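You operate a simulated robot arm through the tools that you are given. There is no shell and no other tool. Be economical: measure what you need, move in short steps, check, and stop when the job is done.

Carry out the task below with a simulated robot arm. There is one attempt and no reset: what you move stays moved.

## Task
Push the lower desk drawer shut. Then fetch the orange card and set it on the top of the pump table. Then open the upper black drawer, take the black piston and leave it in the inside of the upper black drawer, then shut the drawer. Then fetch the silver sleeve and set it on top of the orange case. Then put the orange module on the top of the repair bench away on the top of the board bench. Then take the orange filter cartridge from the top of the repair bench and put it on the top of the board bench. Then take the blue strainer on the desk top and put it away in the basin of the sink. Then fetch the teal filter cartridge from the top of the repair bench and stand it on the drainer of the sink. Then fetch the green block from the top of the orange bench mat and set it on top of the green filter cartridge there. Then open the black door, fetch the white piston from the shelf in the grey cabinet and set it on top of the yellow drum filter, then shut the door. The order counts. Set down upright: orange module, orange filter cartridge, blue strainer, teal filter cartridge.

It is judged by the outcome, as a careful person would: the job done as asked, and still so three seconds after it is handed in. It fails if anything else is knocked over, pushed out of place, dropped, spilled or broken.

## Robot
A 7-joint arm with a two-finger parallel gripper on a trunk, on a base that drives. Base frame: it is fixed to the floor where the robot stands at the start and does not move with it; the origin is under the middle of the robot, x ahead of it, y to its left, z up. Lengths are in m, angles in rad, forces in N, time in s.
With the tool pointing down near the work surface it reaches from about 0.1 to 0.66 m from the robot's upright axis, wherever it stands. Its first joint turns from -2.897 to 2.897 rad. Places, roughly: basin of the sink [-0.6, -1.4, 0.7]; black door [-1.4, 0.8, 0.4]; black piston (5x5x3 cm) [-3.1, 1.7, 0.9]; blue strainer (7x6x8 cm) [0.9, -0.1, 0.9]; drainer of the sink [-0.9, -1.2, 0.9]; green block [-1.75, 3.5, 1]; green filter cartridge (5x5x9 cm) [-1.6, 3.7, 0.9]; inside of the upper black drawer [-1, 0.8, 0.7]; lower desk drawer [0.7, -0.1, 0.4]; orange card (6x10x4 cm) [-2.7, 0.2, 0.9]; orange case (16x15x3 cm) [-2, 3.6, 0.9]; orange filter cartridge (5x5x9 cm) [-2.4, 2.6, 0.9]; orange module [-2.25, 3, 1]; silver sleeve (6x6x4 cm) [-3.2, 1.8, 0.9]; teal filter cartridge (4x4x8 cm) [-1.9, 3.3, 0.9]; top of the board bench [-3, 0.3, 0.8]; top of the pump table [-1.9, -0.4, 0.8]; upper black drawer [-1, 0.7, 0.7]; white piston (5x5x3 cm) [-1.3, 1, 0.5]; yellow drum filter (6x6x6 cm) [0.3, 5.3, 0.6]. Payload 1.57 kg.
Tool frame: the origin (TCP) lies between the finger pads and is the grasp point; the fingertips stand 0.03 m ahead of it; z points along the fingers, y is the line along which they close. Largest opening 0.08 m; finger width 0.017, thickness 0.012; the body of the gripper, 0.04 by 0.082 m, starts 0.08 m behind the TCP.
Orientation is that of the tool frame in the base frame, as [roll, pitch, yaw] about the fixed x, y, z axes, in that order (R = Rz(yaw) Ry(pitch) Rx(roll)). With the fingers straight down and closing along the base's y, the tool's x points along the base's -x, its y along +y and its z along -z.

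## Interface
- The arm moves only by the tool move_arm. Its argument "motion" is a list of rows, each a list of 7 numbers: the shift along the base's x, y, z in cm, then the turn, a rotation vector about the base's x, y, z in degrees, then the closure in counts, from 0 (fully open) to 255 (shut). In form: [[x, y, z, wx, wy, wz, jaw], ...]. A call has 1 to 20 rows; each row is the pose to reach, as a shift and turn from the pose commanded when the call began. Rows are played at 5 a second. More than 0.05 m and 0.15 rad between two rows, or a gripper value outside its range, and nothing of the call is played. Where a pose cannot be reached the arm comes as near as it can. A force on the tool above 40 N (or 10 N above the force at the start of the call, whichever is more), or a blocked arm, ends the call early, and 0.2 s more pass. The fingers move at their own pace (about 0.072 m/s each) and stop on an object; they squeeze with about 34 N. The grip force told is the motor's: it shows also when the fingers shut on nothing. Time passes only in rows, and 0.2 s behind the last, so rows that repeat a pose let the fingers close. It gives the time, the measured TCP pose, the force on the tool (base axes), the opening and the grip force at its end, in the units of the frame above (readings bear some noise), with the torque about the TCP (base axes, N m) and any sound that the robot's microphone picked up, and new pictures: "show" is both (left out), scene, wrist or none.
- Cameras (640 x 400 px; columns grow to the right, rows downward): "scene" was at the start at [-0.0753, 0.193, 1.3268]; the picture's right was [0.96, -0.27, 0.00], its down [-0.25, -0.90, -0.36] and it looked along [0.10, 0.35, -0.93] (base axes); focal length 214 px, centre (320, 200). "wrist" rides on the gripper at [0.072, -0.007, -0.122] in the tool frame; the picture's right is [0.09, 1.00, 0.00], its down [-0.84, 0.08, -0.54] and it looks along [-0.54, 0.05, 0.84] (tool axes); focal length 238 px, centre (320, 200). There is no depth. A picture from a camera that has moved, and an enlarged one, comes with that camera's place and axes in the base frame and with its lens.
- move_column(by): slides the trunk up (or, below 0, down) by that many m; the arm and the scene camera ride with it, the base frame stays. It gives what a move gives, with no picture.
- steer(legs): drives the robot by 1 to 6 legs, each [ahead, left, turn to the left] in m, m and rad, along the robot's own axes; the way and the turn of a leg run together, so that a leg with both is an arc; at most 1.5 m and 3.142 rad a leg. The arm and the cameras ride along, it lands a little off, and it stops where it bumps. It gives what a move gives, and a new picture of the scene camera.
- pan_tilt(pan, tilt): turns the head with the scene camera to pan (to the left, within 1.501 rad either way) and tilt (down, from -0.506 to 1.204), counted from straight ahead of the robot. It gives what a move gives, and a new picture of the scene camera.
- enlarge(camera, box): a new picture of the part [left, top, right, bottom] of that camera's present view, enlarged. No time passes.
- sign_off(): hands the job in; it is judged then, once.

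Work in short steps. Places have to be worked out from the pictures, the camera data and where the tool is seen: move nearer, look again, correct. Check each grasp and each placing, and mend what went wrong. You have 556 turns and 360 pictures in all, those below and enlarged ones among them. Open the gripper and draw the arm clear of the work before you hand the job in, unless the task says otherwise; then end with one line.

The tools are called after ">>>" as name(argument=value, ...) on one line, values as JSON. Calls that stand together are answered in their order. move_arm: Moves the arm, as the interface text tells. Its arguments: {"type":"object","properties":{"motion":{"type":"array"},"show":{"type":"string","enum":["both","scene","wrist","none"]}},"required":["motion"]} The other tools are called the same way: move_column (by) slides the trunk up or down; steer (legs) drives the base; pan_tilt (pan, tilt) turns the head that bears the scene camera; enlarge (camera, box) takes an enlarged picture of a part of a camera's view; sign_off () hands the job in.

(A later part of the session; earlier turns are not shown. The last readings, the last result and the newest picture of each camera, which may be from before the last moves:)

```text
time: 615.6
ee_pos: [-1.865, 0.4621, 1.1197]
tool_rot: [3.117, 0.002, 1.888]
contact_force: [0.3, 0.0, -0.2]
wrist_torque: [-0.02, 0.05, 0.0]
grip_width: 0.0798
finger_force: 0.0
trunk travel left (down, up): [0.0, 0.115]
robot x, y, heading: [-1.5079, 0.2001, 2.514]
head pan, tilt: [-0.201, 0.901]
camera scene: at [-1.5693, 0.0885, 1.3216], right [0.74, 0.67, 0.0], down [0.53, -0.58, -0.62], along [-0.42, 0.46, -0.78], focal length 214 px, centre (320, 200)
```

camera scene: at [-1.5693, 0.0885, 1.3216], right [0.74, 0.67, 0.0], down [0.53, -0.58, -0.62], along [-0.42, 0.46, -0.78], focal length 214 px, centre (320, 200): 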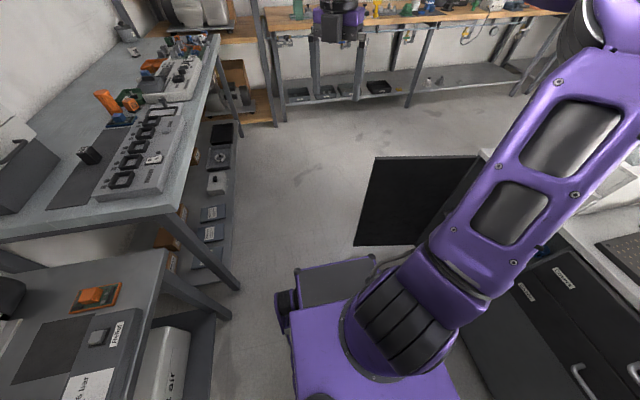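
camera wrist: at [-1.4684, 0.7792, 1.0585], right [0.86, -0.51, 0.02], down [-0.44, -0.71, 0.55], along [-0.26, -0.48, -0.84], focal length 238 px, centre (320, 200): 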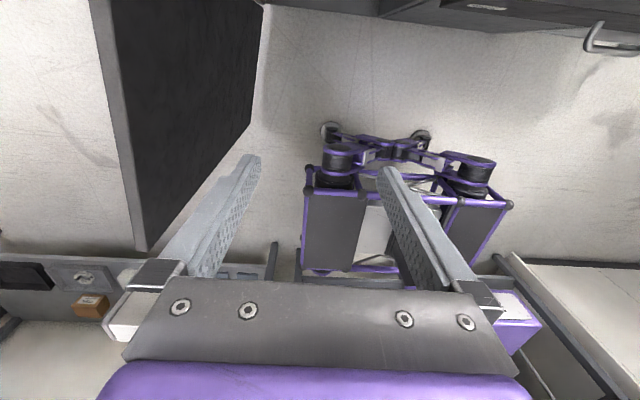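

>>> steer(legs=[[-0.05, 0.035, 0], [0, 0, -1.57]])

```text
time: 620.5
ee_pos: [-1.2281, 0.501, 1.1175]
tool_rot: [3.118, 0.001, 0.325]
contact_force: [-0.1, 0.1, 0.6]
wrist_torque: [0.0, 0.02, 0.03]
grip_width: 0.0799
finger_force: 0.0
trunk travel left (down, up): [0.0, 0.115]
robot x, y, heading: [-1.4902, 0.1396, 0.948]
head pan, tilt: [-0.201, 0.901]
camera scene: at [-1.5996, 0.201, 1.3216], right [0.68, -0.73, 0.0], down [-0.57, -0.53, -0.62], along [0.46, 0.42, -0.78], focal length 214 px, centre (320, 200)
```

scene: 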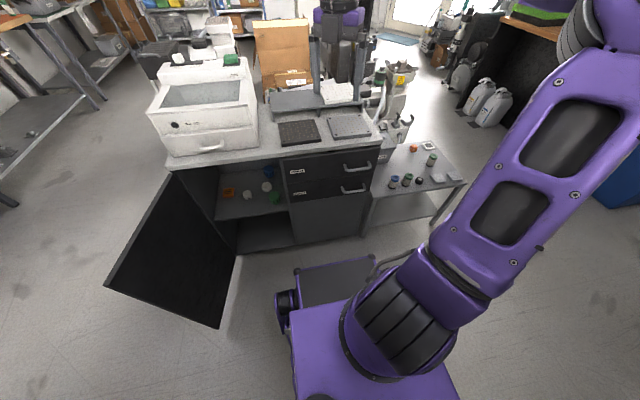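

I see straight into the cabinet. I slide left so that the piston is nearly ahead, staying clear of the open door.

>>> steer(legs=[[0, 0.18, 0]])

>>> move_arm(motion=[[-2, 1.1, -3, 0, 0, 6, 0], [-4, 2.2, -6, 0, 0, 12, 0], [-6, 3.3, -9, 0, 0, 18, 0], [-8, 4.4, -12, 0, 0, 24, 0], [-10, 5.5, -15, 0, 0, 30, 0], [-12, 6.6, -18, 0, 0, 35.5, 0], [-14, 7.7, -21, 0, 0, 35.5, 0]])

```text
time: 622.9
ee_pos: [-1.3751, 0.6051, 1.1185]
tool_rot: [3.117, 0.002, 0.324]
contact_force: [0.3, -0.3, 0.5]
wrist_torque: [-0.04, -0.02, -0.01]
grip_width: 0.0802
finger_force: 0.2
trunk travel left (down, up): [0.0, 0.115]
robot x, y, heading: [-1.6362, 0.2445, 0.942]
head pan, tilt: [-0.201, 0.901]
camera scene: at [-1.7468, 0.3067, 1.3216], right [0.68, -0.73, 0.0], down [-0.57, -0.53, -0.62], along [0.46, 0.42, -0.78], focal length 214 px, centre (320, 200)
```

scene: 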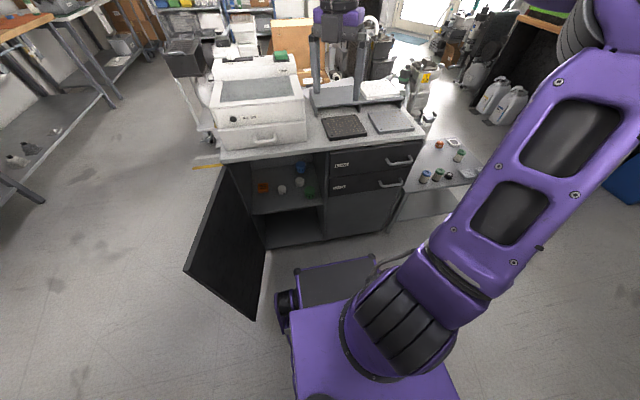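

```text
time: 624.5
ee_pos: [-1.5153, 0.6838, 0.9086]
tool_rot: [3.119, 0.003, 0.943]
contact_force: [0.5, 0.2, 0.0]
wrist_torque: [0.03, 0.02, -0.01]
grip_width: 0.0799
finger_force: 0.1
trunk travel left (down, up): [0.0, 0.115]
robot x, y, heading: [-1.6348, 0.2457, 0.948]
head pan, tilt: [-0.201, 0.901]
camera scene: at [-1.7468, 0.3065, 1.3216], right [0.68, -0.73, 0.0], down [-0.57, -0.53, -0.62], along [0.46, 0.42, -0.78], focal length 214 px, centre (320, 200)
camera wrist: at [-1.4802, 0.7459, 1.0288], right [0.86, -0.51, 0.02], down [-0.44, -0.71, 0.54], along [-0.26, -0.48, -0.84], focal length 238 px, centre (320, 200)
```

scene: 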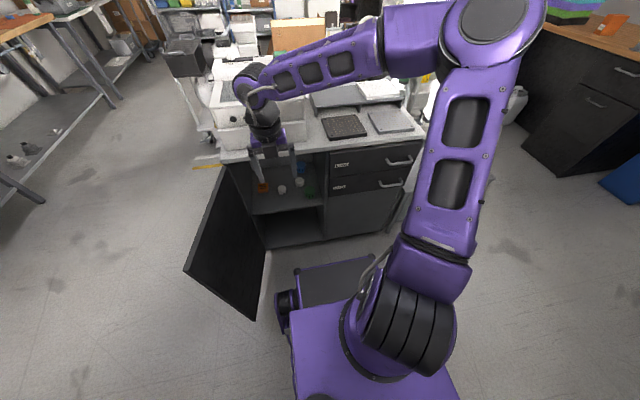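
wrist: 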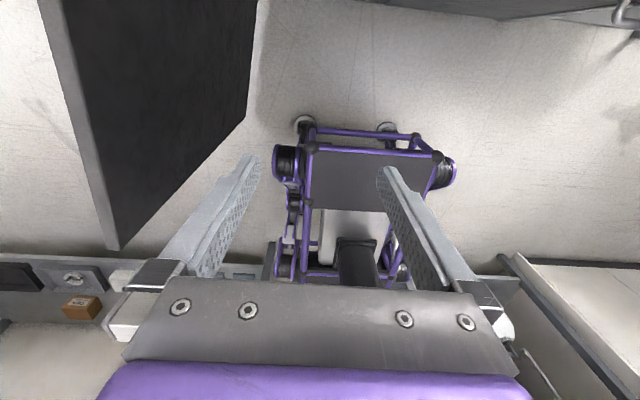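

The arm posture is good now. I tilt 38° and lower in front of the cabinet.

>>> move_arm(motion=[[-0.2, 0.1, -4, 6.2, -4.5, 0, 0], [-0.4, 0.3, -8, 12.3, -8.9, 0, 0], [-0.6, 0.4, -12, 18.5, -13.4, 0, 0], [-0.8, 0.6, -16, 24.6, -17.8, 0, 0], [-1, 0.7, -20, 30.8, -22.3, 0, 0], [-1.2, 0.8, -24.5, 30.8, -22.3, 0, 0], [-1.4, 1, -29, 30.8, -22.3, 0, 0], [-1.4, 1, -33.5, 30.8, -22.3, 0, 0], [-1.4, 1, -37, 30.8, -22.3, 0, 0]])

```text
time: 626.5
ee_pos: [-1.5034, 0.6844, 0.5652]
tool_rot: [3.118, -0.662, 0.944]
contact_force: [0.1, 0.7, -0.3]
wrist_torque: [0.01, 0.0, 0.01]
grip_width: 0.0801
finger_force: 0.1
out of reach, approached as far as the arm can: row 8, 9
trunk travel left (down, up): [0.0, 0.115]
robot x, y, heading: [-1.6402, 0.2509, 0.944]
head pan, tilt: [-0.201, 0.901]
camera scene: at [-1.7468, 0.3067, 1.3216], right [0.68, -0.73, 0.0], down [-0.57, -0.53, -0.62], along [0.46, 0.42, -0.78], focal length 214 px, centre (320, 200)
camera wrist: at [-1.5207, 0.675, 0.7044], right [0.84, -0.54, 0.07], down [-0.53, -0.84, -0.09], along [0.11, 0.03, -0.99], focal length 238 px, centre (320, 200)
```

scene: 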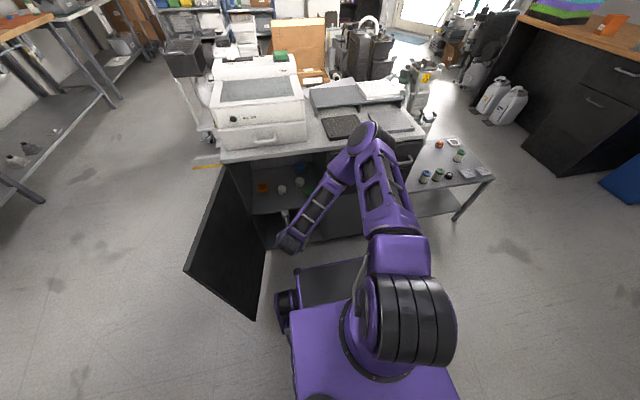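
wrist: 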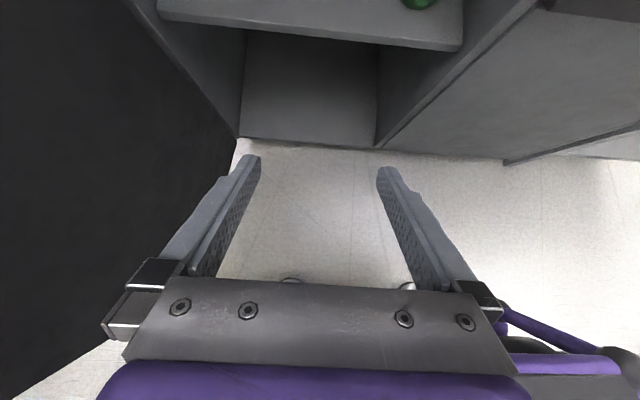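

>>> move_arm(motion=[[2.3, 3.2, 0, 0, 0, 0, 0], [4.7, 6.5, 0, 0, 0, 0, 0], [7, 9.7, 0, 0, 0, 0, 0], [8.2, 11.3, -3, 0, 0, 0, 0], [8.2, 11.3, -6, 0, 0, 0, 0], [8.2, 11.3, -9, 0, 0, 0, 0]])

```text
time: 627.9
ee_pos: [-1.3989, 0.77, 0.5316]
tool_rot: [3.119, -0.662, 0.942]
contact_force: [0.2, 0.0, -0.4]
wrist_torque: [0.03, 0.04, 0.01]
grip_width: 0.0802
finger_force: 0.0
out of reach, approached as far as the arm can: row 4, 5, 6
trunk travel left (down, up): [0.0, 0.115]
robot x, y, heading: [-1.6354, 0.2474, 0.94]
head pan, tilt: [-0.201, 0.901]
camera scene: at [-1.7468, 0.3067, 1.3216], right [0.68, -0.73, 0.0], down [-0.57, -0.53, -0.62], along [0.46, 0.42, -0.78], focal length 214 px, centre (320, 200)
camera wrist: at [-1.4172, 0.7597, 0.6705], right [0.84, -0.54, 0.07], down [-0.53, -0.84, -0.09], along [0.11, 0.03, -0.99], focal length 238 px, centre (320, 200)
```

scene: 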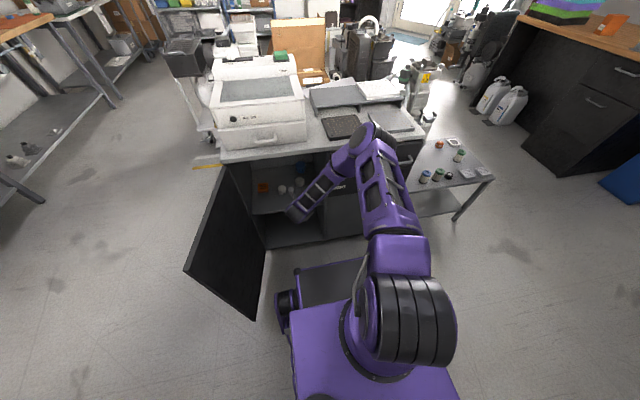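
wrist: 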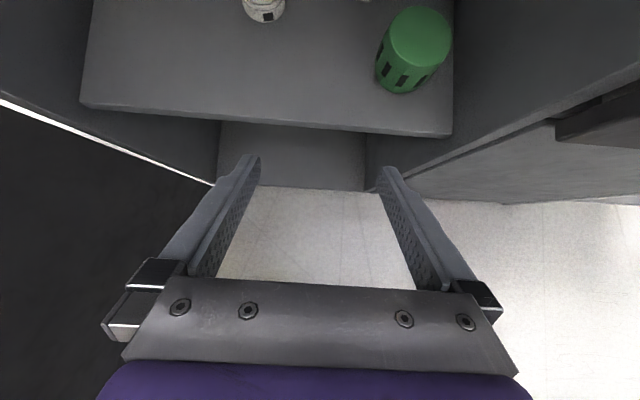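

I must save pictures now. I test the reach without pictures: up a little, out to F≈0.61 and L≈0.17, then down.

>>> move_arm(motion=[[-1, 1, 4, 0, 0, 0, 0], [-2.5, 2.5, 8, 0, 0, 0, 0], [-2.5, 5, 10, 0, 0, 0, 0], [-1.5, 7, 8, 0, 0, 0, 0], [-1.5, 7, 4, 0, 0, 0, 0], [-1.5, 7, 0, 0, 0, 0, 0], [-1.5, 7, -4, 0, 0, 0, 0]], show="none")

```text
time: 629.5
ee_pos: [-1.3919, 0.8019, 0.548]
tool_rot: [3.12, -0.665, 0.943]
contact_force: [0.6, -0.2, 0.6]
wrist_torque: [-0.01, 0.02, -0.01]
grip_width: 0.0801
finger_force: 0.0
out of reach, approached as far as the arm can: row 5, 6, 7
trunk travel left (down, up): [0.0, 0.115]
robot x, y, heading: [-1.6415, 0.2488, 0.945]
head pan, tilt: [-0.201, 0.901]
```

>>> move_arm(motion=[[-2.3, -3.2, 2, 0, 0, 0, 0], [-4.6, -6.4, 4, 0, 0, 0, 0], [-7, -9.6, 6.5, -6, 4.3, 0, 0], [-8, -11, 10.5, -12, 8.7, 0, 0], [-8, -11, 15, -18, 13, 0, 0], [-8, -11, 19.5, -24, 17.4, 0, 0], [-8, -11, 24, -30.8, 22.3, 0, 0], [-8, -11, 28.5, -30.8, 22.3, 0, 0], [-8, -11, 33, -30.8, 22.3, 0, 0], [-8, -11, 37.5, -30.8, 22.3, 0, 0], [-8, -11, 42, -30.8, 22.3, 0, 0], [-8, -11, 46, -30.8, 22.3, 0, 0], [-8, -11, 50, -30.8, 22.3, 0, 0]], show="none")

```text
time: 632.3
ee_pos: [-1.4719, 0.6895, 1.0504]
tool_rot: [3.12, 0.001, 0.943]
contact_force: [0.7, 0.3, -0.8]
wrist_torque: [0.01, 0.0, 0.03]
grip_width: 0.08
finger_force: 0.1
trunk travel left (down, up): [0.0, 0.115]
robot x, y, heading: [-1.637, 0.2493, 0.944]
head pan, tilt: [-0.201, 0.901]
```

>>> move_arm(motion=[[0, 0, 0, 0, 0, 8.2, 0], [0, 0, 0, 0, 0, 16.4, 0], [0, 0, 0, 0, 0, 24.6, 0], [0, 0, 0, 0, 0, 32.8, 0], [0, 0, 0, 0, 0, 41, 0], [0, 0, 0, 0, 0, 49.2, 0], [0, 0, 0, 0, 0, 57.4, 0], [0, 0, 0, 0, 0, 65.6, 0], [0, 0, 0, 0, 0, 73.8, 0], [0, 0, 0, 0, 0, 82, 0], [0, 0, 0, 0, 0, 90, 0]], show="none")

>>> move_arm(motion=[[0, 0, 0, 0, 0, 8.2, 0], [0, 0, 0, 0, 0, 16.4, 0], [0, 0, 0, 0, 0, 24.6, 0], [0, 0, 0, 0, 0, 32.8, 0], [0, 0, 0, 0, 0, 41, 0], [0, 0, 0, 0, 0, 49.2, 0], [0, 0, 0, 0, 0, 57.4, 0], [0, 0, 0, 0, 0, 65.6, 0], [0, 0, 0, 0, 0, 73.8, 0], [0, 0, 0, 0, 0, 82, 0], [0, 0, 0, 0, 0, 90, 0]], show="scene")

```text
time: 634.7
ee_pos: [-1.4716, 0.6903, 1.0494]
tool_rot: [3.118, 0.0, 2.516]
contact_force: [-0.7, -0.2, 0.3]
wrist_torque: [-0.02, 0.0, 0.01]
grip_width: 0.08
finger_force: 0.0
trunk travel left (down, up): [0.0, 0.115]
robot x, y, heading: [-1.6329, 0.2464, 0.95]
head pan, tilt: [-0.201, 0.901]
```

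```text
time: 637.1
ee_pos: [-1.4712, 0.6908, 1.0496]
tool_rot: [3.119, 0.002, -2.196]
contact_force: [-0.1, 0.4, -0.6]
wrist_torque: [-0.01, 0.01, 0.0]
grip_width: 0.08
finger_force: 0.0
trunk travel left (down, up): [0.0, 0.115]
robot x, y, heading: [-1.6375, 0.2478, 0.949]
head pan, tilt: [-0.201, 0.901]
camera scene: at [-1.7468, 0.3067, 1.3216], right [0.68, -0.73, 0.0], down [-0.57, -0.53, -0.62], along [0.46, 0.42, -0.78], focal length 214 px, centre (320, 200)
```

scene: 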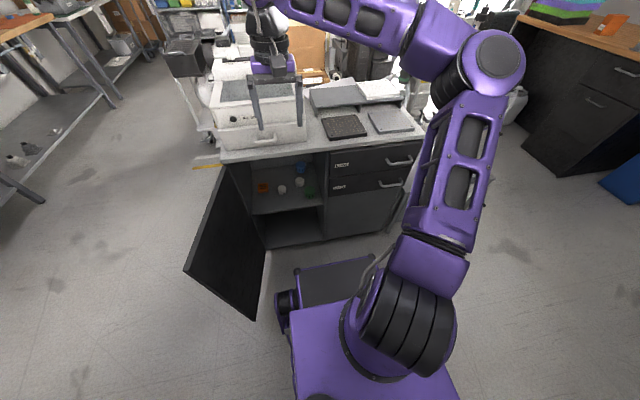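

>>> move_arm(motion=[[0, 0, -4.5, 0, 0, 0, 0], [0, 0, -9, 0, 0, 0, 0], [0, 0, -13.5, 0, 0, 0, 0], [0, 0, -18, 0, 0, 0, 0], [0, 0, -22.5, 0, 0, 0, 0], [0, 0, -27, 0, 0, 0, 0], [-1.8, -2.4, -30, 0, 0, 0, 0], [-3.5, -4.9, -30, 0, 0, 0, 0], [-5.3, -7.3, -30, 0, 0, 0, 0], [-7, -9.7, -30, 0, 0, 0, 0], [-8.2, -11.3, -30, 0, 0, 0, 0]], show="none")

>>> move_arm(motion=[[0, 0, -2, 5.8, -4.2, 0, 0], [0, 0, -4, 11.6, -8.4, 0, 0], [0, 0, -6, 17.4, -12.6, 0, 0], [0, 0, -9, 23.1, -16.7, 0, 0], [0, 0, -12, 28.9, -20.9, 0, 0], [0, 0, -16, 32, -23.1, 0, 0], [1, 1.4, -20, 32, -23.1, 0, 0], [2, 2.8, -24, 32, -23.1, 0, 0]], show="scene")

```text
time: 639.5
ee_pos: [-1.5548, 0.5787, 0.7493]
tool_rot: [3.116, 0.0, -2.198]
contact_force: [1.1, -0.1, -0.4]
wrist_torque: [-0.01, -0.01, -0.05]
grip_width: 0.0803
finger_force: 0.2
trunk travel left (down, up): [0.0, 0.115]
robot x, y, heading: [-1.635, 0.2486, 0.951]
head pan, tilt: [-0.201, 0.901]
```

```text
time: 641.3
ee_pos: [-1.5156, 0.6245, 0.5643]
tool_rot: [3.114, 0.687, -2.2]
contact_force: [-0.3, 0.3, 0.5]
wrist_torque: [0.0, 0.01, -0.01]
grip_width: 0.0802
finger_force: 0.1
out of reach, approached as far as the arm can: row 3, 4, 5, 6, 7, 8
trunk travel left (down, up): [0.0, 0.115]
robot x, y, heading: [-1.6365, 0.2479, 0.949]
head pan, tilt: [-0.201, 0.901]
camera scene: at [-1.7468, 0.3067, 1.3216], right [0.68, -0.73, 0.0], down [-0.57, -0.53, -0.62], along [0.46, 0.42, -0.78], focal length 214 px, centre (320, 200)
```

scene: 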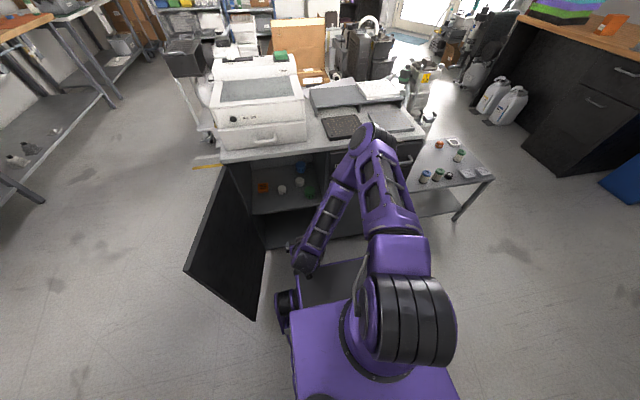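

The elbow is folded sideways and the upper arm is at its limit. I unwind it with a ratchet: raise, swing right while upright, lower, swing back left while low. First I raise.

>>> move_arm(motion=[[0.5, 0.4, 4.5, -6.4, 4.6, 0, 255], [1, 0.8, 9, -12.8, 9.2, 0, 255], [1.5, 1.2, 13.5, -19.2, 13.9, 0, 255], [2, 1.6, 18, -25.6, 18.5, 0, 255], [2.4, 2, 22.5, -32, 23.1, 0, 255], [2.8, 2.4, 27, -32, 23.1, 0, 255], [3.2, 2.8, 31.5, -32, 23.1, 0, 255], [3.6, 3.1, 36, -32, 23.1, 0, 255], [4, 3.4, 40.5, -32, 23.1, 0, 255], [4.4, 3.7, 45, -32, 23.1, 0, 255], [4.8, 4.1, 49, -32, 23.1, 0, 255], [4.8, 4.1, 53.5, -32, 23.1, 0, 255], [4.8, 4.1, 58, -32, 23.1, 0, 255]], show="none")

```text
time: 644.1
ee_pos: [-1.4688, 0.6639, 1.1452]
tool_rot: [3.117, 0.001, -2.199]
contact_force: [0.5, 0.3, -0.2]
wrist_torque: [-0.01, 0.02, 0.02]
grip_width: 0.0002
finger_force: 21.1
trunk travel left (down, up): [0.0, 0.115]
robot x, y, heading: [-1.639, 0.2444, 0.947]
head pan, tilt: [-0.201, 0.901]
```

>>> move_arm(motion=[[4.1, -2.2, 0, 0, 0, -5.8, 255], [8, -4.6, 0, 0, 0, -11.7, 255], [11.7, -7.3, 0, 0, 0, -17.5, 255], [15.1, -10.4, 0, 0, 0, -23.4, 255], [18.2, -13.9, 0, 0, 0, -29.2, 255], [20.8, -17.6, 0, 0, 0, -35, 255], [23.1, -21.6, 0, 0, 0, -40.9, 255], [25, -25.8, 0, 0, 0, -46.8, 255], [26.4, -30.2, 0, 0, 0, -52.6, 255], [27.4, -34.6, 0, 0, 0, -58.5, 255], [27.9, -39.2, 0, 0, 0, -64.3, 255], [27.9, -43.8, 0, 0, 0, -70, 255], [27.5, -48.2, 0, 0, 0, -76, 255]], show="none")

>>> move_arm(motion=[[0, 0, -4.5, 0, 0, 0, 255], [0, 0, -9, 0, 0, 0, 255], [0, 0, -13.5, 0, 0, 0, 255], [0, 0, -18, 0, 0, 0, 255], [0, 0, -22.5, 0, 0, 0, 255], [0, 0, -27, 0, 0, 0, 255], [0, 0, -31.5, 0, 0, 0, 255], [0, 0, -36, 0, 0, 0, 255], [0, 0, -40.5, 0, 0, 0, 255], [0, 0, -45, 0, 0, 0, 255]], show="scene")

```text
time: 646.9
ee_pos: [-1.1934, 0.1835, 1.1448]
tool_rot: [3.117, 0.001, 2.758]
contact_force: [0.1, -0.3, 1.0]
wrist_torque: [0.0, 0.01, -0.02]
grip_width: 0.0
finger_force: 21.2
trunk travel left (down, up): [0.0, 0.115]
robot x, y, heading: [-1.6345, 0.2454, 0.945]
head pan, tilt: [-0.201, 0.901]
```

```text
time: 649.1
ee_pos: [-1.1923, 0.182, 0.6932]
tool_rot: [3.117, 0.002, 2.76]
contact_force: [-0.5, 1.0, 0.7]
wrist_torque: [0.0, 0.03, -0.01]
grip_width: 0.0
finger_force: 21.1
trunk travel left (down, up): [0.0, 0.115]
robot x, y, heading: [-1.6324, 0.2458, 0.949]
head pan, tilt: [-0.201, 0.901]
camera scene: at [-1.747, 0.3068, 1.3216], right [0.68, -0.73, 0.0], down [-0.57, -0.53, -0.62], along [0.46, 0.42, -0.78], focal length 214 px, centre (320, 200)
```

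scene: 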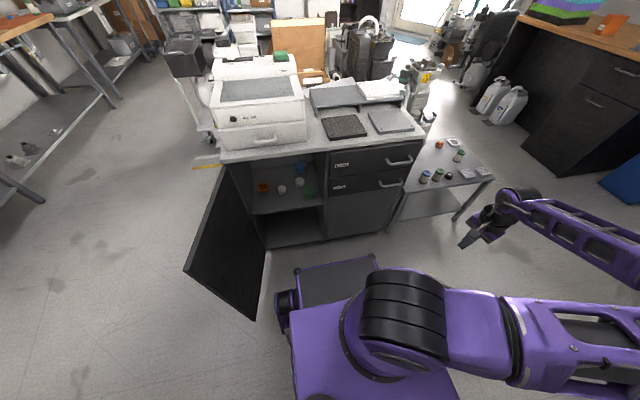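

>>> move_arm(motion=[[0.4, 4.4, 0, 0, 0, 5.8, 255], [0.4, 9, 0, 0, 0, 11.7, 255], [-0.1, 13.6, 0, 0, 0, 17.5, 255], [-1.1, 18, 0, 0, 0, 23.4, 255], [-2.5, 22.4, 0, 0, 0, 29.2, 255], [-4.4, 26.6, 0, 0, 0, 35, 255], [-6.7, 30.6, 0, 0, 0, 40.9, 255], [-9.3, 34.3, 0, 0, 0, 46.8, 255], [-12.4, 37.8, 0, 0, 0, 52.6, 255], [-15.8, 40.9, 0, 0, 0, 58.5, 255], [-19.5, 43.6, 0, 0, 0, 64.3, 255], [-23.4, 46, 0, 0, 0, 70, 255], [-27.5, 48.2, 0, 0, 0, 76, 255]], show="none")

>>> move_arm(motion=[[0, 0, -2, 5.8, -4.2, 0, 255], [0, 0, -4, 11.6, -8.4, 0, 255], [0, 0, -6, 17.4, -12.6, 0, 255], [0, 0, -9, 23.1, -16.7, 0, 255], [0, 0, -12, 28.9, -20.9, 0, 255], [0, 0, -16, 32, -23.1, 0, 255], [0, 0, -20, 32, -23.1, 0, 255], [0, 0, -23, 32, -23.1, 0, 255]], show="none")

```text
time: 651.9
ee_pos: [-1.4682, 0.6658, 0.6949]
tool_rot: [3.116, -0.001, -2.198]
contact_force: [0.2, 0.8, 1.0]
wrist_torque: [0.0, -0.01, -0.01]
grip_width: 0.0002
finger_force: 21.0
trunk travel left (down, up): [0.0, 0.115]
robot x, y, heading: [-1.6362, 0.2474, 0.949]
head pan, tilt: [-0.201, 0.901]
```

```text
time: 653.7
ee_pos: [-1.465, 0.6791, 0.541]
tool_rot: [3.115, 0.689, -2.199]
contact_force: [-0.6, 0.7, 0.6]
wrist_torque: [0.01, -0.02, -0.03]
grip_width: 0.0001
finger_force: 21.8
out of reach, approached as far as the arm can: row 6, 7, 8
trunk travel left (down, up): [0.0, 0.115]
robot x, y, heading: [-1.6359, 0.2472, 0.949]
head pan, tilt: [-0.201, 0.901]
```

One cycle gained 2.5 cm. I repeat it with a wider swing (no pictures). First I raise.

>>> move_arm(motion=[[0, 0, 4.5, -6.4, 4.6, 0, 255], [0, 0, 9, -12.8, 9.2, 0, 255], [0, 0, 13.5, -19.2, 13.9, 0, 255], [0, 0, 18, -25.6, 18.5, 0, 255], [0, 0, 22.5, -32, 23.1, 0, 255], [-0.3, -0.7, 27, -32, 23.1, 0, 255], [-0.3, -1.4, 31.5, -32, 23.1, 0, 255], [-0.3, -1.4, 36, -32, 23.1, 0, 255], [-0.3, -1.4, 40.5, -32, 23.1, 0, 255], [-0.3, -1.4, 45, -32, 23.1, 0, 255], [-0.3, -1.4, 49.5, -32, 23.1, 0, 255], [-0.3, -1.4, 54, -32, 23.1, 0, 255], [-0.3, -1.4, 58.5, -32, 23.1, 0, 255], [-0.3, -1.4, 63, -32, 23.1, 0, 255], [-0.3, -1.4, 66, -32, 23.1, 0, 255]], show="none")

```text
time: 656.9
ee_pos: [-1.467, 0.6648, 1.2027]
tool_rot: [3.118, 0.0, -2.197]
contact_force: [1.0, -0.3, -0.5]
wrist_torque: [0.0, 0.02, -0.02]
grip_width: 0.0
finger_force: 21.1
trunk travel left (down, up): [0.0, 0.115]
robot x, y, heading: [-1.6369, 0.2474, 0.952]
head pan, tilt: [-0.201, 0.901]
```

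>>> move_arm(motion=[[4.1, -2.2, 0, 0, 0, -5.8, 255], [8, -4.6, 0, 0, 0, -11.7, 255], [11.7, -7.3, 0, 0, 0, -17.5, 255], [15.1, -10.4, 0, 0, 0, -23.4, 255], [18.2, -13.9, 0, 0, 0, -29.2, 255], [20.8, -17.6, 0, 0, 0, -35, 255], [23.1, -21.6, 0, 0, 0, -40.9, 255], [25, -25.8, 0, 0, 0, -46.8, 255], [26.4, -30.2, 0, 0, 0, -52.6, 255], [27.4, -34.6, 0, 0, 0, -58.5, 255], [27.9, -39.2, 0, 0, 0, -64.3, 255], [27.9, -43.8, 0, 0, 0, -70, 255], [27.5, -48.2, 0, 0, 0, -76, 255]], show="none")

>>> move_arm(motion=[[-0.9, -4.7, 0, 0, 0, -6.1, 255], [-2.3, -9.3, 0, 0, 0, -12.2, 255], [-4.2, -13.7, 0, 0, 0, -18.3, 255], [-6.6, -17.9, 0, 0, 0, -24.4, 255], [-9.3, -21.8, 0, 0, 0, -30.5, 255], [-12.5, -25.3, 0, 0, 0, -36.6, 255], [-16.1, -28.6, 0, 0, 0, -42.7, 255], [-19.9, -31.4, 0, 0, 0, -48.8, 255], [-24.1, -33.8, 0, 0, 0, -54.9, 255], [-28.4, -35.8, 0, 0, 0, -61, 255], [-32.9, -37.2, 0, 0, 0, -67, 255]], show="scene")

```text
time: 659.7
ee_pos: [-1.1952, 0.1804, 1.2028]
tool_rot: [3.116, 0.002, 2.757]
contact_force: [0.8, 0.1, 0.2]
wrist_torque: [-0.05, -0.02, 0.01]
grip_width: 0.0
finger_force: 21.3
trunk travel left (down, up): [0.0, 0.115]
robot x, y, heading: [-1.635, 0.2482, 0.943]
head pan, tilt: [-0.201, 0.901]
```

```text
time: 662.1
ee_pos: [-1.5225, -0.189, 1.2022]
tool_rot: [3.116, 0.002, 1.587]
contact_force: [0.2, -0.2, 0.5]
wrist_torque: [0.01, 0.04, 0.0]
grip_width: 0.0001
finger_force: 21.3
trunk travel left (down, up): [0.0, 0.115]
robot x, y, heading: [-1.6349, 0.2464, 0.95]
head pan, tilt: [-0.201, 0.901]
camera scene: at [-1.7465, 0.3067, 1.3216], right [0.68, -0.73, 0.0], down [-0.57, -0.53, -0.62], along [0.46, 0.42, -0.78], focal length 214 px, centre (320, 200)
```

scene: 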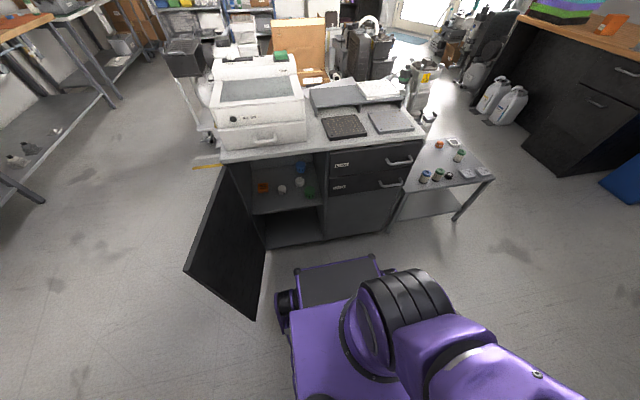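

>>> move_arm(motion=[[0, 0, -4.5, 0, 0, 0, 255], [0, 0, -9, 0, 0, 0, 255], [0, 0, -13.5, 0, 0, 0, 255], [0, 0, -18, 0, 0, 0, 255], [0, 0, -22.5, 0, 0, 0, 255], [0, 0, -27, 0, 0, 0, 255], [0, 0, -31.5, 0, 0, 0, 255], [0, 0, -36, 0, 0, 0, 255], [0, 0, -40.5, 0, 0, 0, 255], [0, 0, -45, 0, 0, 0, 255], [0, 0, -49, 0, 0, 0, 255]], show="none")

>>> move_arm(motion=[[4.5, 1.4, 0, 0, 0, 6.1, 255], [8.8, 3.4, 0, 0, 0, 12.2, 255], [13, 5.8, 0, 0, 0, 18.3, 255], [16.8, 8.6, 0, 0, 0, 24.4, 255], [20.4, 11.9, 0, 0, 0, 30.5, 255], [23.6, 15.4, 0, 0, 0, 36.6, 255], [26.3, 19.3, 0, 0, 0, 42.7, 255], [28.7, 23.5, 0, 0, 0, 48.8, 255], [30.6, 27.9, 0, 0, 0, 54.9, 255], [32, 32.5, 0, 0, 0, 61, 255], [32.9, 37.2, 0, 0, 0, 67, 255]], show="none")

>>> move_arm(motion=[[0.4, 4.4, 0, 0, 0, 5.8, 255], [0.4, 9, 0, 0, 0, 11.7, 255], [-0.1, 13.6, 0, 0, 0, 17.5, 255], [-1.1, 18, 0, 0, 0, 23.4, 255], [-2.5, 22.4, 0, 0, 0, 29.2, 255], [-4.4, 26.6, 0, 0, 0, 35, 255], [-6.7, 30.6, 0, 0, 0, 40.9, 255], [-9.3, 34.3, 0, 0, 0, 46.8, 255], [-12.4, 37.8, 0, 0, 0, 52.6, 255], [-15.8, 40.9, 0, 0, 0, 58.5, 255], [-19.5, 43.6, 0, 0, 0, 64.3, 255], [-23.4, 46, 0, 0, 0, 70, 255], [-27.5, 48.2, 0, 0, 0, 76, 255]], show="none")

>>> move_arm(motion=[[0, 0, -2, 5.8, -4.2, 0, 255], [0, 0, -4, 11.6, -8.4, 0, 255], [0, 0, -6, 17.4, -12.6, 0, 255], [0, 0, -9, 23.1, -16.7, 0, 255], [0, 0, -12, 28.9, -20.9, 0, 255], [0, 0, -16, 32, -23.1, 0, 255], [0, 0, -20, 32, -23.1, 0, 255], [0, 0, -23, 32, -23.1, 0, 255]], show="none")

```text
time: 664.5
ee_pos: [-1.5197, -0.1883, 0.7116]
tool_rot: [3.114, 0.002, 1.588]
contact_force: [-0.9, -0.1, 0.0]
wrist_torque: [0.01, 0.0, 0.02]
grip_width: 0.0001
finger_force: 21.4
trunk travel left (down, up): [0.0, 0.115]
robot x, y, heading: [-1.634, 0.2502, 0.945]
head pan, tilt: [-0.201, 0.901]
```

```text
time: 666.9
ee_pos: [-1.1944, 0.1851, 0.7123]
tool_rot: [3.116, 0.001, 2.759]
contact_force: [0.7, -0.5, 0.8]
wrist_torque: [0.01, 0.0, 0.0]
grip_width: 0.0
finger_force: 21.9
trunk travel left (down, up): [0.0, 0.115]
robot x, y, heading: [-1.6355, 0.2499, 0.95]
head pan, tilt: [-0.201, 0.901]
```

```text
time: 669.7
ee_pos: [-1.4685, 0.6645, 0.7121]
tool_rot: [3.118, 0.003, -2.196]
contact_force: [-0.7, 0.2, 0.1]
wrist_torque: [0.0, 0.0, 0.04]
grip_width: 0.0
finger_force: 21.4
trunk travel left (down, up): [0.0, 0.115]
robot x, y, heading: [-1.6348, 0.2472, 0.95]
head pan, tilt: [-0.201, 0.901]
```

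```text
time: 671.5
ee_pos: [-1.4648, 0.677, 0.5411]
tool_rot: [3.115, 0.689, -2.198]
contact_force: [-0.6, 0.3, -0.3]
wrist_torque: [0.01, 0.04, 0.0]
grip_width: 0.0
finger_force: 21.5
out of reach, approached as far as the arm can: row 7, 8
trunk travel left (down, up): [0.0, 0.115]
robot x, y, heading: [-1.6347, 0.2484, 0.946]
head pan, tilt: [-0.201, 0.901]
```

The ratchet has no effect, since closed paths return to the same joints. Only pushing a joint limit shifts the elbow, so I will rotate the tool yaw past its negative limit at a free pose. First I raise.

>>> move_arm(motion=[[0, 0, 4.5, -6.4, 4.6, 0, 255], [0, 0, 9, -12.8, 9.2, 0, 255], [0, 0, 13.5, -19.2, 13.9, 0, 255], [0, 0, 18, -25.6, 18.5, 0, 255], [0, 0, 22.5, -32, 23.1, 0, 255], [0, 0, 27, -32, 23.1, 0, 255], [0, 0, 31.5, -32, 23.1, 0, 255], [0, 0, 36, -32, 23.1, 0, 255], [0, 0, 40.5, -32, 23.1, 0, 255], [0, 0, 45, -32, 23.1, 0, 255], [0, 0, 48, -32, 23.1, 0, 255]], show="none")

>>> move_arm(motion=[[0, 0, 0, 0, 0, -8.4, 255], [0, 0, 0, 0, 0, -16.8, 255], [0, 0, 0, 0, 0, -25.2, 255], [0, 0, 0, 0, 0, -33.6, 255], [0, 0, 0, 0, 0, -42, 255], [0, 0, 0, 0, 0, -50.4, 255], [0, 0, 0, 0, 0, -58.8, 255], [0, 0, 0, 0, 0, -67.2, 255], [0, 0, 0, 0, 0, -75.6, 255], [0, 0, 0, 0, 0, -84, 255], [0, 0, 0, 0, 0, -92.4, 255], [0, 0, 0, 0, 0, -100.8, 255], [0, 0, 0, 0, 0, -109.2, 255], [0, 0, 0, 0, 0, -117.6, 255], [0, 0, 0, 0, 0, -126, 255], [0, 0, 0, 0, 0, -134.4, 255], [0, 0, 0, 0, 0, -142.8, 255], [0, 0, 0, 0, 0, -151.2, 255], [0, 0, 0, 0, 0, -159.6, 255], [0, 0, 0, 0, 0, -168, 255]], show="none")

>>> move_arm(motion=[[0, 0, 0, 0, 0, -8.4, 255], [0, 0, 0, 0, 0, -16.8, 255], [0, 0, 0, 0, 0, -25.2, 255], [0, 0, 0, 0, 0, -33.6, 255], [0, 0, 0, 0, 0, -42, 255], [0, 0, 0, 0, 0, -50.4, 255], [0, 0, 0, 0, 0, -58.8, 255], [0, 0, 0, 0, 0, -67.2, 255], [0, 0, 0, 0, 0, -75.6, 255], [0, 0, 0, 0, 0, -84, 255], [0, 0, 0, 0, 0, -92.4, 255], [0, 0, 0, 0, 0, -100.8, 255], [0, 0, 0, 0, 0, -109.2, 255], [0, 0, 0, 0, 0, -117.6, 255], [0, 0, 0, 0, 0, -126, 255], [0, 0, 0, 0, 0, -134.4, 255], [0, 0, 0, 0, 0, -142.8, 255], [0, 0, 0, 0, 0, -151.2, 255], [0, 0, 0, 0, 0, -159.6, 255], [0, 0, 0, 0, 0, -168, 255]], show="none")

```text
time: 673.9
ee_pos: [-1.4665, 0.6791, 1.0212]
tool_rot: [3.118, 0.0, -2.197]
contact_force: [0.0, -0.5, -0.2]
wrist_torque: [0.03, 0.01, -0.04]
grip_width: 0.0
finger_force: 20.9
trunk travel left (down, up): [0.0, 0.115]
robot x, y, heading: [-1.6359, 0.2475, 0.947]
head pan, tilt: [-0.201, 0.901]
```

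```text
time: 678.1
ee_pos: [-1.4655, 0.6785, 1.0215]
tool_rot: [3.117, 0.001, 1.148]
contact_force: [0.0, 1.2, 0.3]
wrist_torque: [0.01, -0.01, 0.03]
grip_width: 0.0
finger_force: 21.3
trunk travel left (down, up): [0.0, 0.115]
robot x, y, heading: [-1.6392, 0.2459, 0.947]
head pan, tilt: [-0.201, 0.901]
```

```text
time: 682.3
ee_pos: [-1.3837, 0.6594, 1.0189]
tool_rot: [3.118, 0.002, -1.747]
contact_force: [-0.5, -0.3, 0.1]
wrist_torque: [-0.08, 0.01, -0.04]
grip_width: 0.0
finger_force: 21.7
out of reach, approached as far as the arm can: row 19, 20
trunk travel left (down, up): [0.0, 0.115]
robot x, y, heading: [-1.6358, 0.2494, 0.948]
head pan, tilt: [-0.201, 0.901]
```

>>> move_arm(motion=[[-2, 0.5, 0, 0, 0, -8, 255], [-4, 1, 0, 0, 0, -16, 255], [-6, 1.4, 0, 0, 0, -24, 255], [-8, 1.9, 0, 0, 0, -32, 255], [-8, 1.9, 0, 0, 0, -40, 255], [-8, 1.9, 0, 0, 0, -48, 255]], show="scene")

```text
time: 683.7
ee_pos: [-1.1811, 0.4362, 1.0197]
tool_rot: [3.13, 0.001, -2.403]
contact_force: [0.3, 0.0, 0.6]
wrist_torque: [0.0, 0.01, 0.0]
grip_width: 0.0
finger_force: 21.4
out of reach, approached as far as the arm can: row 1, 2, 3, 4, 5, 6
trunk travel left (down, up): [0.0, 0.115]
robot x, y, heading: [-1.6336, 0.2477, 0.948]
head pan, tilt: [-0.201, 0.901]
camera scene: at [-1.747, 0.3073, 1.3215], right [0.68, -0.73, 0.0], down [-0.57, -0.53, -0.62], along [0.46, 0.42, -0.78], focal length 214 px, centre (320, 200)
```

scene: 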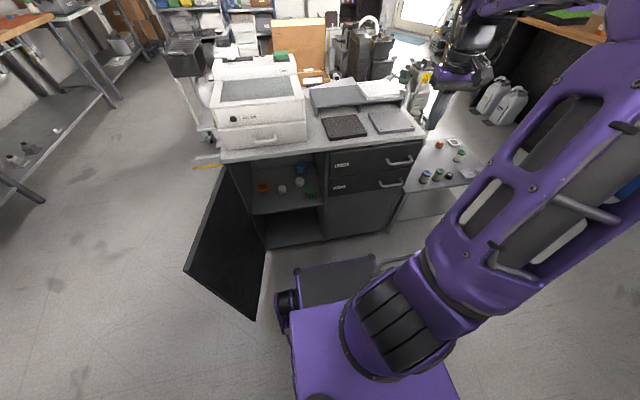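

The elbow has come up and back towards the camera, as at the start. I bring the tool back to the front while unwinding the yaw (camera on top).

>>> move_arm(motion=[[0, 0, 0, 0, 0, 8.4, 255], [0, 0, 0, 0, 0, 16.8, 255], [0, 0, 0, 0, 0, 25.2, 255], [0, 0, 0, 0, 0, 33.6, 255], [-2, 1.7, 0, 0, 0, 42, 255], [-4, 3.4, 0, 0, 0, 50.4, 255], [-6, 5.1, 0, 0, 0, 58.8, 255], [-8, 6.8, 0, 0, 0, 67.2, 255], [-10, 8.5, 0, 0, 0, 75.6, 255], [-12, 10.2, 0, 0, 0, 84, 255], [-14, 11.9, 0, 0, 0, 92.4, 255], [-16, 13.6, 0, 0, 0, 100.8, 255], [-18, 15.3, 0, 0, 0, 109.2, 255], [-20, 17, 0, 0, 0, 117.6, 255], [-22, 18.7, 0, 0, 0, 126, 255], [-24, 20.4, 0, 0, 0, 134.4, 255], [-26, 22.1, 0, 0, 0, 142.8, 255], [-28, 23.8, 0, 0, 0, 151.2, 255], [-28.5, 24.3, 0, 0, 0, 159.6, 255], [-28.5, 24.3, 0, 0, 0, 168, 255]], show="none")

>>> move_arm(motion=[[0, 0, -3, 0, 0, 8, 0], [0, 0, -6, 0, 0, 16, 0], [0, 0, -9, 0, 0, 24, 0], [0, 0, -12, 0, 0, 24, 0]], show="scene")

```text
time: 687.9
ee_pos: [-1.4668, 0.6787, 1.0177]
tool_rot: [3.129, 0.001, 0.532]
contact_force: [0.5, -0.2, 0.0]
wrist_torque: [0.02, 0.0, 0.01]
grip_width: 0.0
finger_force: 21.7
trunk travel left (down, up): [0.0, 0.115]
robot x, y, heading: [-1.6379, 0.2472, 0.944]
head pan, tilt: [-0.201, 0.901]
```

```text
time: 688.9
ee_pos: [-1.4655, 0.6798, 0.8964]
tool_rot: [3.13, 0.0, 0.947]
contact_force: [0.4, -0.7, -0.3]
wrist_torque: [0.0, 0.0, -0.02]
grip_width: 0.0802
finger_force: 0.1
trunk travel left (down, up): [0.0, 0.115]
robot x, y, heading: [-1.6351, 0.2431, 0.946]
head pan, tilt: [-0.201, 0.901]
camera scene: at [-1.7468, 0.3066, 1.3216], right [0.68, -0.73, 0.0], down [-0.57, -0.53, -0.62], along [0.46, 0.42, -0.78], focal length 214 px, centre (320, 200)
```

scene: 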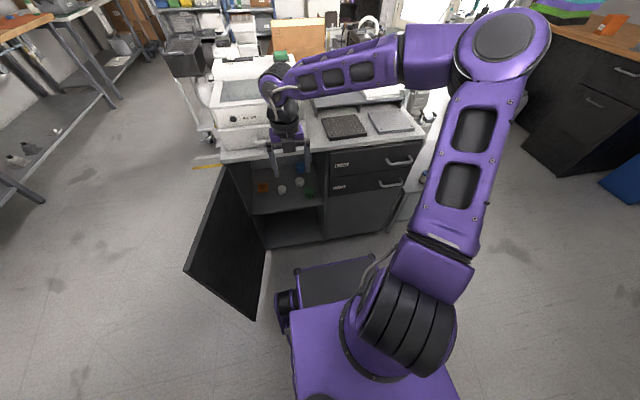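

>>> move_arm(motion=[[0, 0, -4, 6.2, -4.5, 0, 0], [0, 0, -8, 12.3, -8.9, 0, 0], [0, 0, -12, 18.5, -13.4, 0, 0], [0, 0, -16, 24.6, -17.8, 0, 0], [0, 0, -20, 30.8, -22.3, 0, 0], [0, 0, -24.5, 32.4, -23.4, 0, 0], [0, 0, -29, 32.4, -23.4, 0, 0], [0, 0, -33, 32.4, -23.4, 0, 0], [0, 0, -37, 32.4, -23.4, 0, 0], [0, 0, -41, 32.4, -23.4, 0, 0], [0, 0, -43, 32.4, -23.4, 0, 0]], show="none")

```text
time: 691.3
ee_pos: [-1.4613, 0.6888, 0.5391]
tool_rot: [3.127, -0.697, 0.949]
contact_force: [0.3, -0.2, 0.4]
wrist_torque: [0.02, 0.02, 0.01]
grip_width: 0.0799
finger_force: 0.0
out of reach, approached as far as the arm can: row 9, 10, 11
trunk travel left (down, up): [0.0, 0.115]
robot x, y, heading: [-1.6358, 0.2503, 0.944]
head pan, tilt: [-0.201, 0.901]
```

>>> move_arm(motion=[[0, 0, 2, -6.5, 4.7, 0, 0], [0, 0, 2, -13, 9.4, 0, 0], [0, 0, 2, -19.4, 14, 0, 0], [0, 0, 1, -25.9, 18.7, 0, 0], [0, 0, 0, -32.4, 23.4, 0, 0], [0, 0, -3, -32.4, 23.4, 0, 0], [0, 0, -6, -32.4, 23.4, 0, 0], [0, 0, -9, -32.4, 23.4, 0, 0], [0, 0, -12, -32.4, 23.4, 0, 0]], show="none")

```text
time: 693.3
ee_pos: [-1.4513, 0.6717, 0.4786]
tool_rot: [3.13, 0.002, 0.948]
contact_force: [0.7, -0.5, 0.3]
wrist_torque: [0.0, 0.01, 0.03]
grip_width: 0.08
finger_force: 0.1
out of reach, approached as far as the arm can: row 7, 8, 9
trunk travel left (down, up): [0.0, 0.115]
robot x, y, heading: [-1.6371, 0.2459, 0.947]
head pan, tilt: [-0.201, 0.901]
```

>>> move_arm(motion=[[2, 0, 4, 0, 0, 0, 0], [5, -0.2, 8, 0, 0, 0, 0], [9, -0.4, 10, 0, 0, 0, 0], [13, -0.6, 10, 0, 0, 0, 0], [17.6, -0.8, 8, 0, 0, 0, 0], [17.6, -0.8, 4, 0, 0, 0, 0], [17.6, -0.8, 0, 0, 0, 0, 0], [17.6, -0.8, -4, 0, 0, 0, 0], [17.6, -0.8, -8, 0, 0, 0, 0]], show="none")

```text
refused: row 5 steps farther than a row can; nothing moved
```

>>> move_arm(motion=[[2, 0, 4, 0, 0, 0, 0], [5, -0.2, 8, 0, 0, 0, 0], [9, -0.4, 10, 0, 0, 0, 0], [13, -0.6, 10, 0, 0, 0, 0], [17.2, -0.8, 8, 0, 0, 0, 0], [17.6, -0.8, 4, 0, 0, 0, 0], [17.6, -0.8, 0, 0, 0, 0, 0], [17.6, -0.8, -4, 0, 0, 0, 0], [17.6, -0.8, -8, 0, 0, 0, 0]], show="none")

```text
time: 694.5
ee_pos: [-1.2995, 0.6724, 0.5612]
tool_rot: [-3.14, 0.004, 0.983]
contact_force: [-3.3, 3.8, -1.6]
wrist_torque: [-0.52, -0.35, 0.29]
grip_width: 0.0799
finger_force: 0.0
trunk travel left (down, up): [0.0, 0.115]
robot x, y, heading: [-1.6404, 0.2463, 0.947]
head pan, tilt: [-0.201, 0.901]
stopped in row 6: the force on the tool passed its limit at 73 N (the readings are from after the stop); the commanded pose is now the measured one
```

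>>> move_arm(motion=[[-1.2, -1.6, 0, 0, 0, 0, 0], [-3.5, -4.9, 1, 0, 0, 0, 0], [-5.9, -8.1, 3, 0, 0, 0, 0], [-7, -9.7, 6, 0, 0, 0, 0]], show="scene")

```text
time: 695.5
ee_pos: [-1.3682, 0.5746, 0.6206]
tool_rot: [-3.141, 0.003, 0.981]
contact_force: [-0.2, -0.2, 0.3]
wrist_torque: [0.01, -0.01, 0.01]
grip_width: 0.0798
finger_force: 0.1
trunk travel left (down, up): [0.0, 0.115]
robot x, y, heading: [-1.6337, 0.2447, 0.957]
head pan, tilt: [-0.201, 0.901]
camera scene: at [-1.7472, 0.3066, 1.3216], right [0.68, -0.73, 0.0], down [-0.57, -0.53, -0.62], along [0.45, 0.42, -0.78], focal length 214 px, centre (320, 200)
```

scene: 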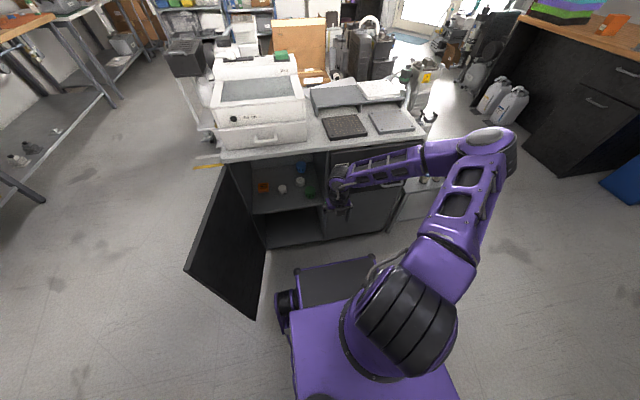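

I now think joint 1 sits near its left limit with the elbow trailing right. Pushing the swing to the left beyond that limit should force the elbow back to normal. I raise first.

>>> move_arm(motion=[[0, 0, 4.5, 0, 0, 0, 255], [0, 0, 9, 0, 0, 0, 255], [0, 0, 13.5, 0, 0, 0, 255], [0, 0, 18, 0, 0, 0, 255], [0, 0, 22.5, 0, 0, 0, 255], [0.5, 0.6, 27, 0, 0, 0, 255], [1.5, 1.8, 31.5, 0, 0, 0, 255], [2.5, 3, 36, 0, 0, 0, 255], [2.9, 3.6, 40, 0, 0, 0, 255]], show="none")

```text
time: 697.5
ee_pos: [-1.3397, 0.6107, 1.0215]
tool_rot: [-3.139, 0.003, 0.981]
contact_force: [0.3, 0.1, 0.6]
wrist_torque: [0.0, -0.02, 0.05]
grip_width: 0.0001
finger_force: 21.8
trunk travel left (down, up): [0.0, 0.115]
robot x, y, heading: [-1.6336, 0.246, 0.954]
head pan, tilt: [-0.201, 0.901]
```

>>> move_arm(motion=[[-3.5, 2.8, 0, 0, 0, 5.5, 255], [-7.4, 5.1, 0, 0, 0, 11, 255], [-11.5, 7, 0, 0, 0, 16.5, 255], [-15.7, 8.5, 0, 0, 0, 22, 255], [-20.1, 9.6, 0, 0, 0, 27.5, 255], [-24.6, 10.3, 0, 0, 0, 33, 255], [-29.1, 10.5, 0, 0, 0, 38.5, 255], [-33.6, 10.3, 0, 0, 0, 44, 255], [-38, 9.7, 0, 0, 0, 49.5, 255], [-42.4, 8.7, 0, 0, 0, 55, 255], [-46.7, 7.2, 0, 0, 0, 60.5, 255], [-50.8, 5.4, 0, 0, 0, 66, 255], [-54.7, 3.1, 0, 0, 0, 71.5, 255], [-58.4, 0.5, 0, 0, 0, 77, 255], [-61.8, -2.4, 0, 0, 0, 82.5, 255], [-64.9, -5.7, 0, 0, 0, 88, 255], [-67.7, -9.2, 0, 0, 0, 93.5, 255], [-70.1, -13, 0, 0, 0, 99, 255], [-72.2, -17.1, 0, 0, 0, 104.5, 255], [-73.9, -21.3, 0, 0, 0, 110, 255]], show="scene")

```text
time: 701.7
ee_pos: [-1.9073, 0.3873, 1.0288]
tool_rot: [3.128, -0.006, 2.853]
contact_force: [-1.0, -0.3, -0.3]
wrist_torque: [0.0, 0.01, -0.03]
grip_width: 0.0002
finger_force: 20.7
out of reach, approached as far as the arm can: row 9, 10, 11, 12, 13, 14, 15, 16, 17, 18, 19, 20
trunk travel left (down, up): [0.0, 0.115]
robot x, y, heading: [-1.6359, 0.2494, 0.95]
head pan, tilt: [-0.201, 0.901]
camera scene: at [-1.7552, 0.3116, 1.3192], right [0.77, -0.64, 0.0], down [-0.52, -0.62, -0.6], along [0.38, 0.46, -0.8], focal length 214 px, centre (320, 200)
```

scene: 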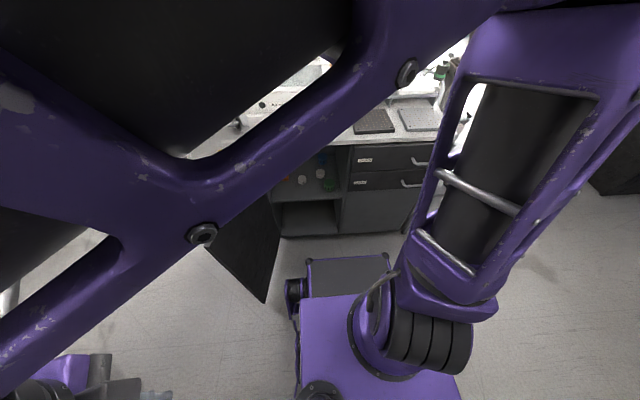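

The elbow is now up by the head, which is better. I push further left.

>>> move_arm(motion=[[-3.7, -2, 1, 0, 0, 6, 255], [-4.7, -5.3, 2, 0, 0, 12, 255], [-5.5, -8.6, 3, 0, 0, 18, 255], [-5.8, -12.1, 4, 0, 0, 24, 255], [-5.8, -15.5, 5, 0, 0, 30, 255], [-5.5, -19, 5, 0, 0, 36, 255], [-4.7, -22.3, 5, 0, 0, 42, 255], [-3.7, -25.6, 5, 0, 0, 48, 255]], show="none")

```text
time: 702.6
ee_pos: [-1.8742, 0.3726, 1.0324]
tool_rot: [-3.111, 0.062, 3.083]
contact_force: [-0.1, -0.3, 0.6]
wrist_torque: [0.02, 0.0, 0.01]
grip_width: 0.0
finger_force: 21.3
out of reach, approached as far as the arm can: row 1, 2, 3, 4
trunk travel left (down, up): [0.0, 0.115]
robot x, y, heading: [-1.6378, 0.2473, 0.949]
head pan, tilt: [-0.201, 0.901]
stopped in row 4: the arm was blocked; the commanded pose is now the measured one
```

>>> move_arm(motion=[[0.2, 2.7, 0, 0, 0, -7.2, 255], [0.8, 5.3, 0, 0, 0, -14.4, 255], [1, 8.6, 0, 0, 0, -21.6, 255], [1.6, 12, 0, 0, 0, -28.8, 255], [2.6, 15.4, 0, 0, 0, -36, 255], [4, 18.9, 0, 0, 0, -43.2, 255], [5.9, 22.2, 0, 0, 0, -50.4, 255], [8.7, 24.6, 0, 0, 0, -57.6, 255], [11.7, 26.7, 0, 0, 0, -64.8, 255], [14.9, 28.6, 0, 0, 0, -72, 255], [18.4, 30.2, 0, 0, 0, -79.2, 255], [22.1, 31.4, 0, 0, 0, -86.4, 255], [26, 32.4, 0, 0, 0, -93.6, 255], [30, 32.5, 0, 0, 0, -100.8, 255], [34, 32.3, 0, 0, 0, -108, 255], [37.9, 31.2, 0, 0, 0, -115.2, 255], [41.6, 29.8, 0, 0, 0, -122.4, 255]], show="scene")

```text
time: 706.2
ee_pos: [-1.4606, 0.6698, 1.0346]
tool_rot: [-3.112, 0.057, 0.942]
contact_force: [0.0, -0.5, 0.5]
wrist_torque: [0.0, -0.02, 0.01]
grip_width: 0.0002
finger_force: 20.9
out of reach, approached as far as the arm can: row 6, 7, 8, 9
trunk travel left (down, up): [0.0, 0.115]
robot x, y, heading: [-1.6347, 0.2476, 0.95]
head pan, tilt: [-0.201, 0.901]
camera scene: at [-1.7474, 0.3066, 1.3216], right [0.68, -0.73, 0.0], down [-0.57, -0.53, -0.62], along [0.45, 0.42, -0.78], focal length 214 px, centre (320, 200)
```

scene: 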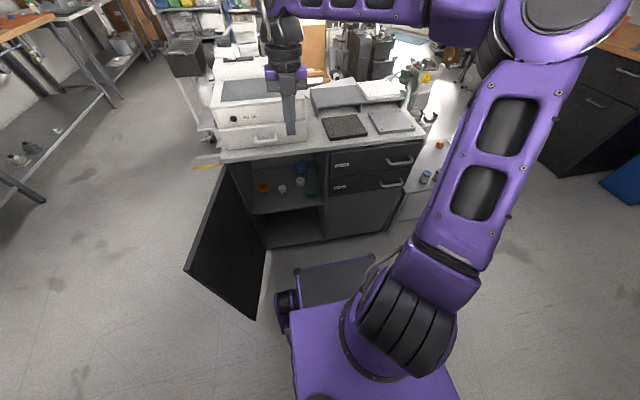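

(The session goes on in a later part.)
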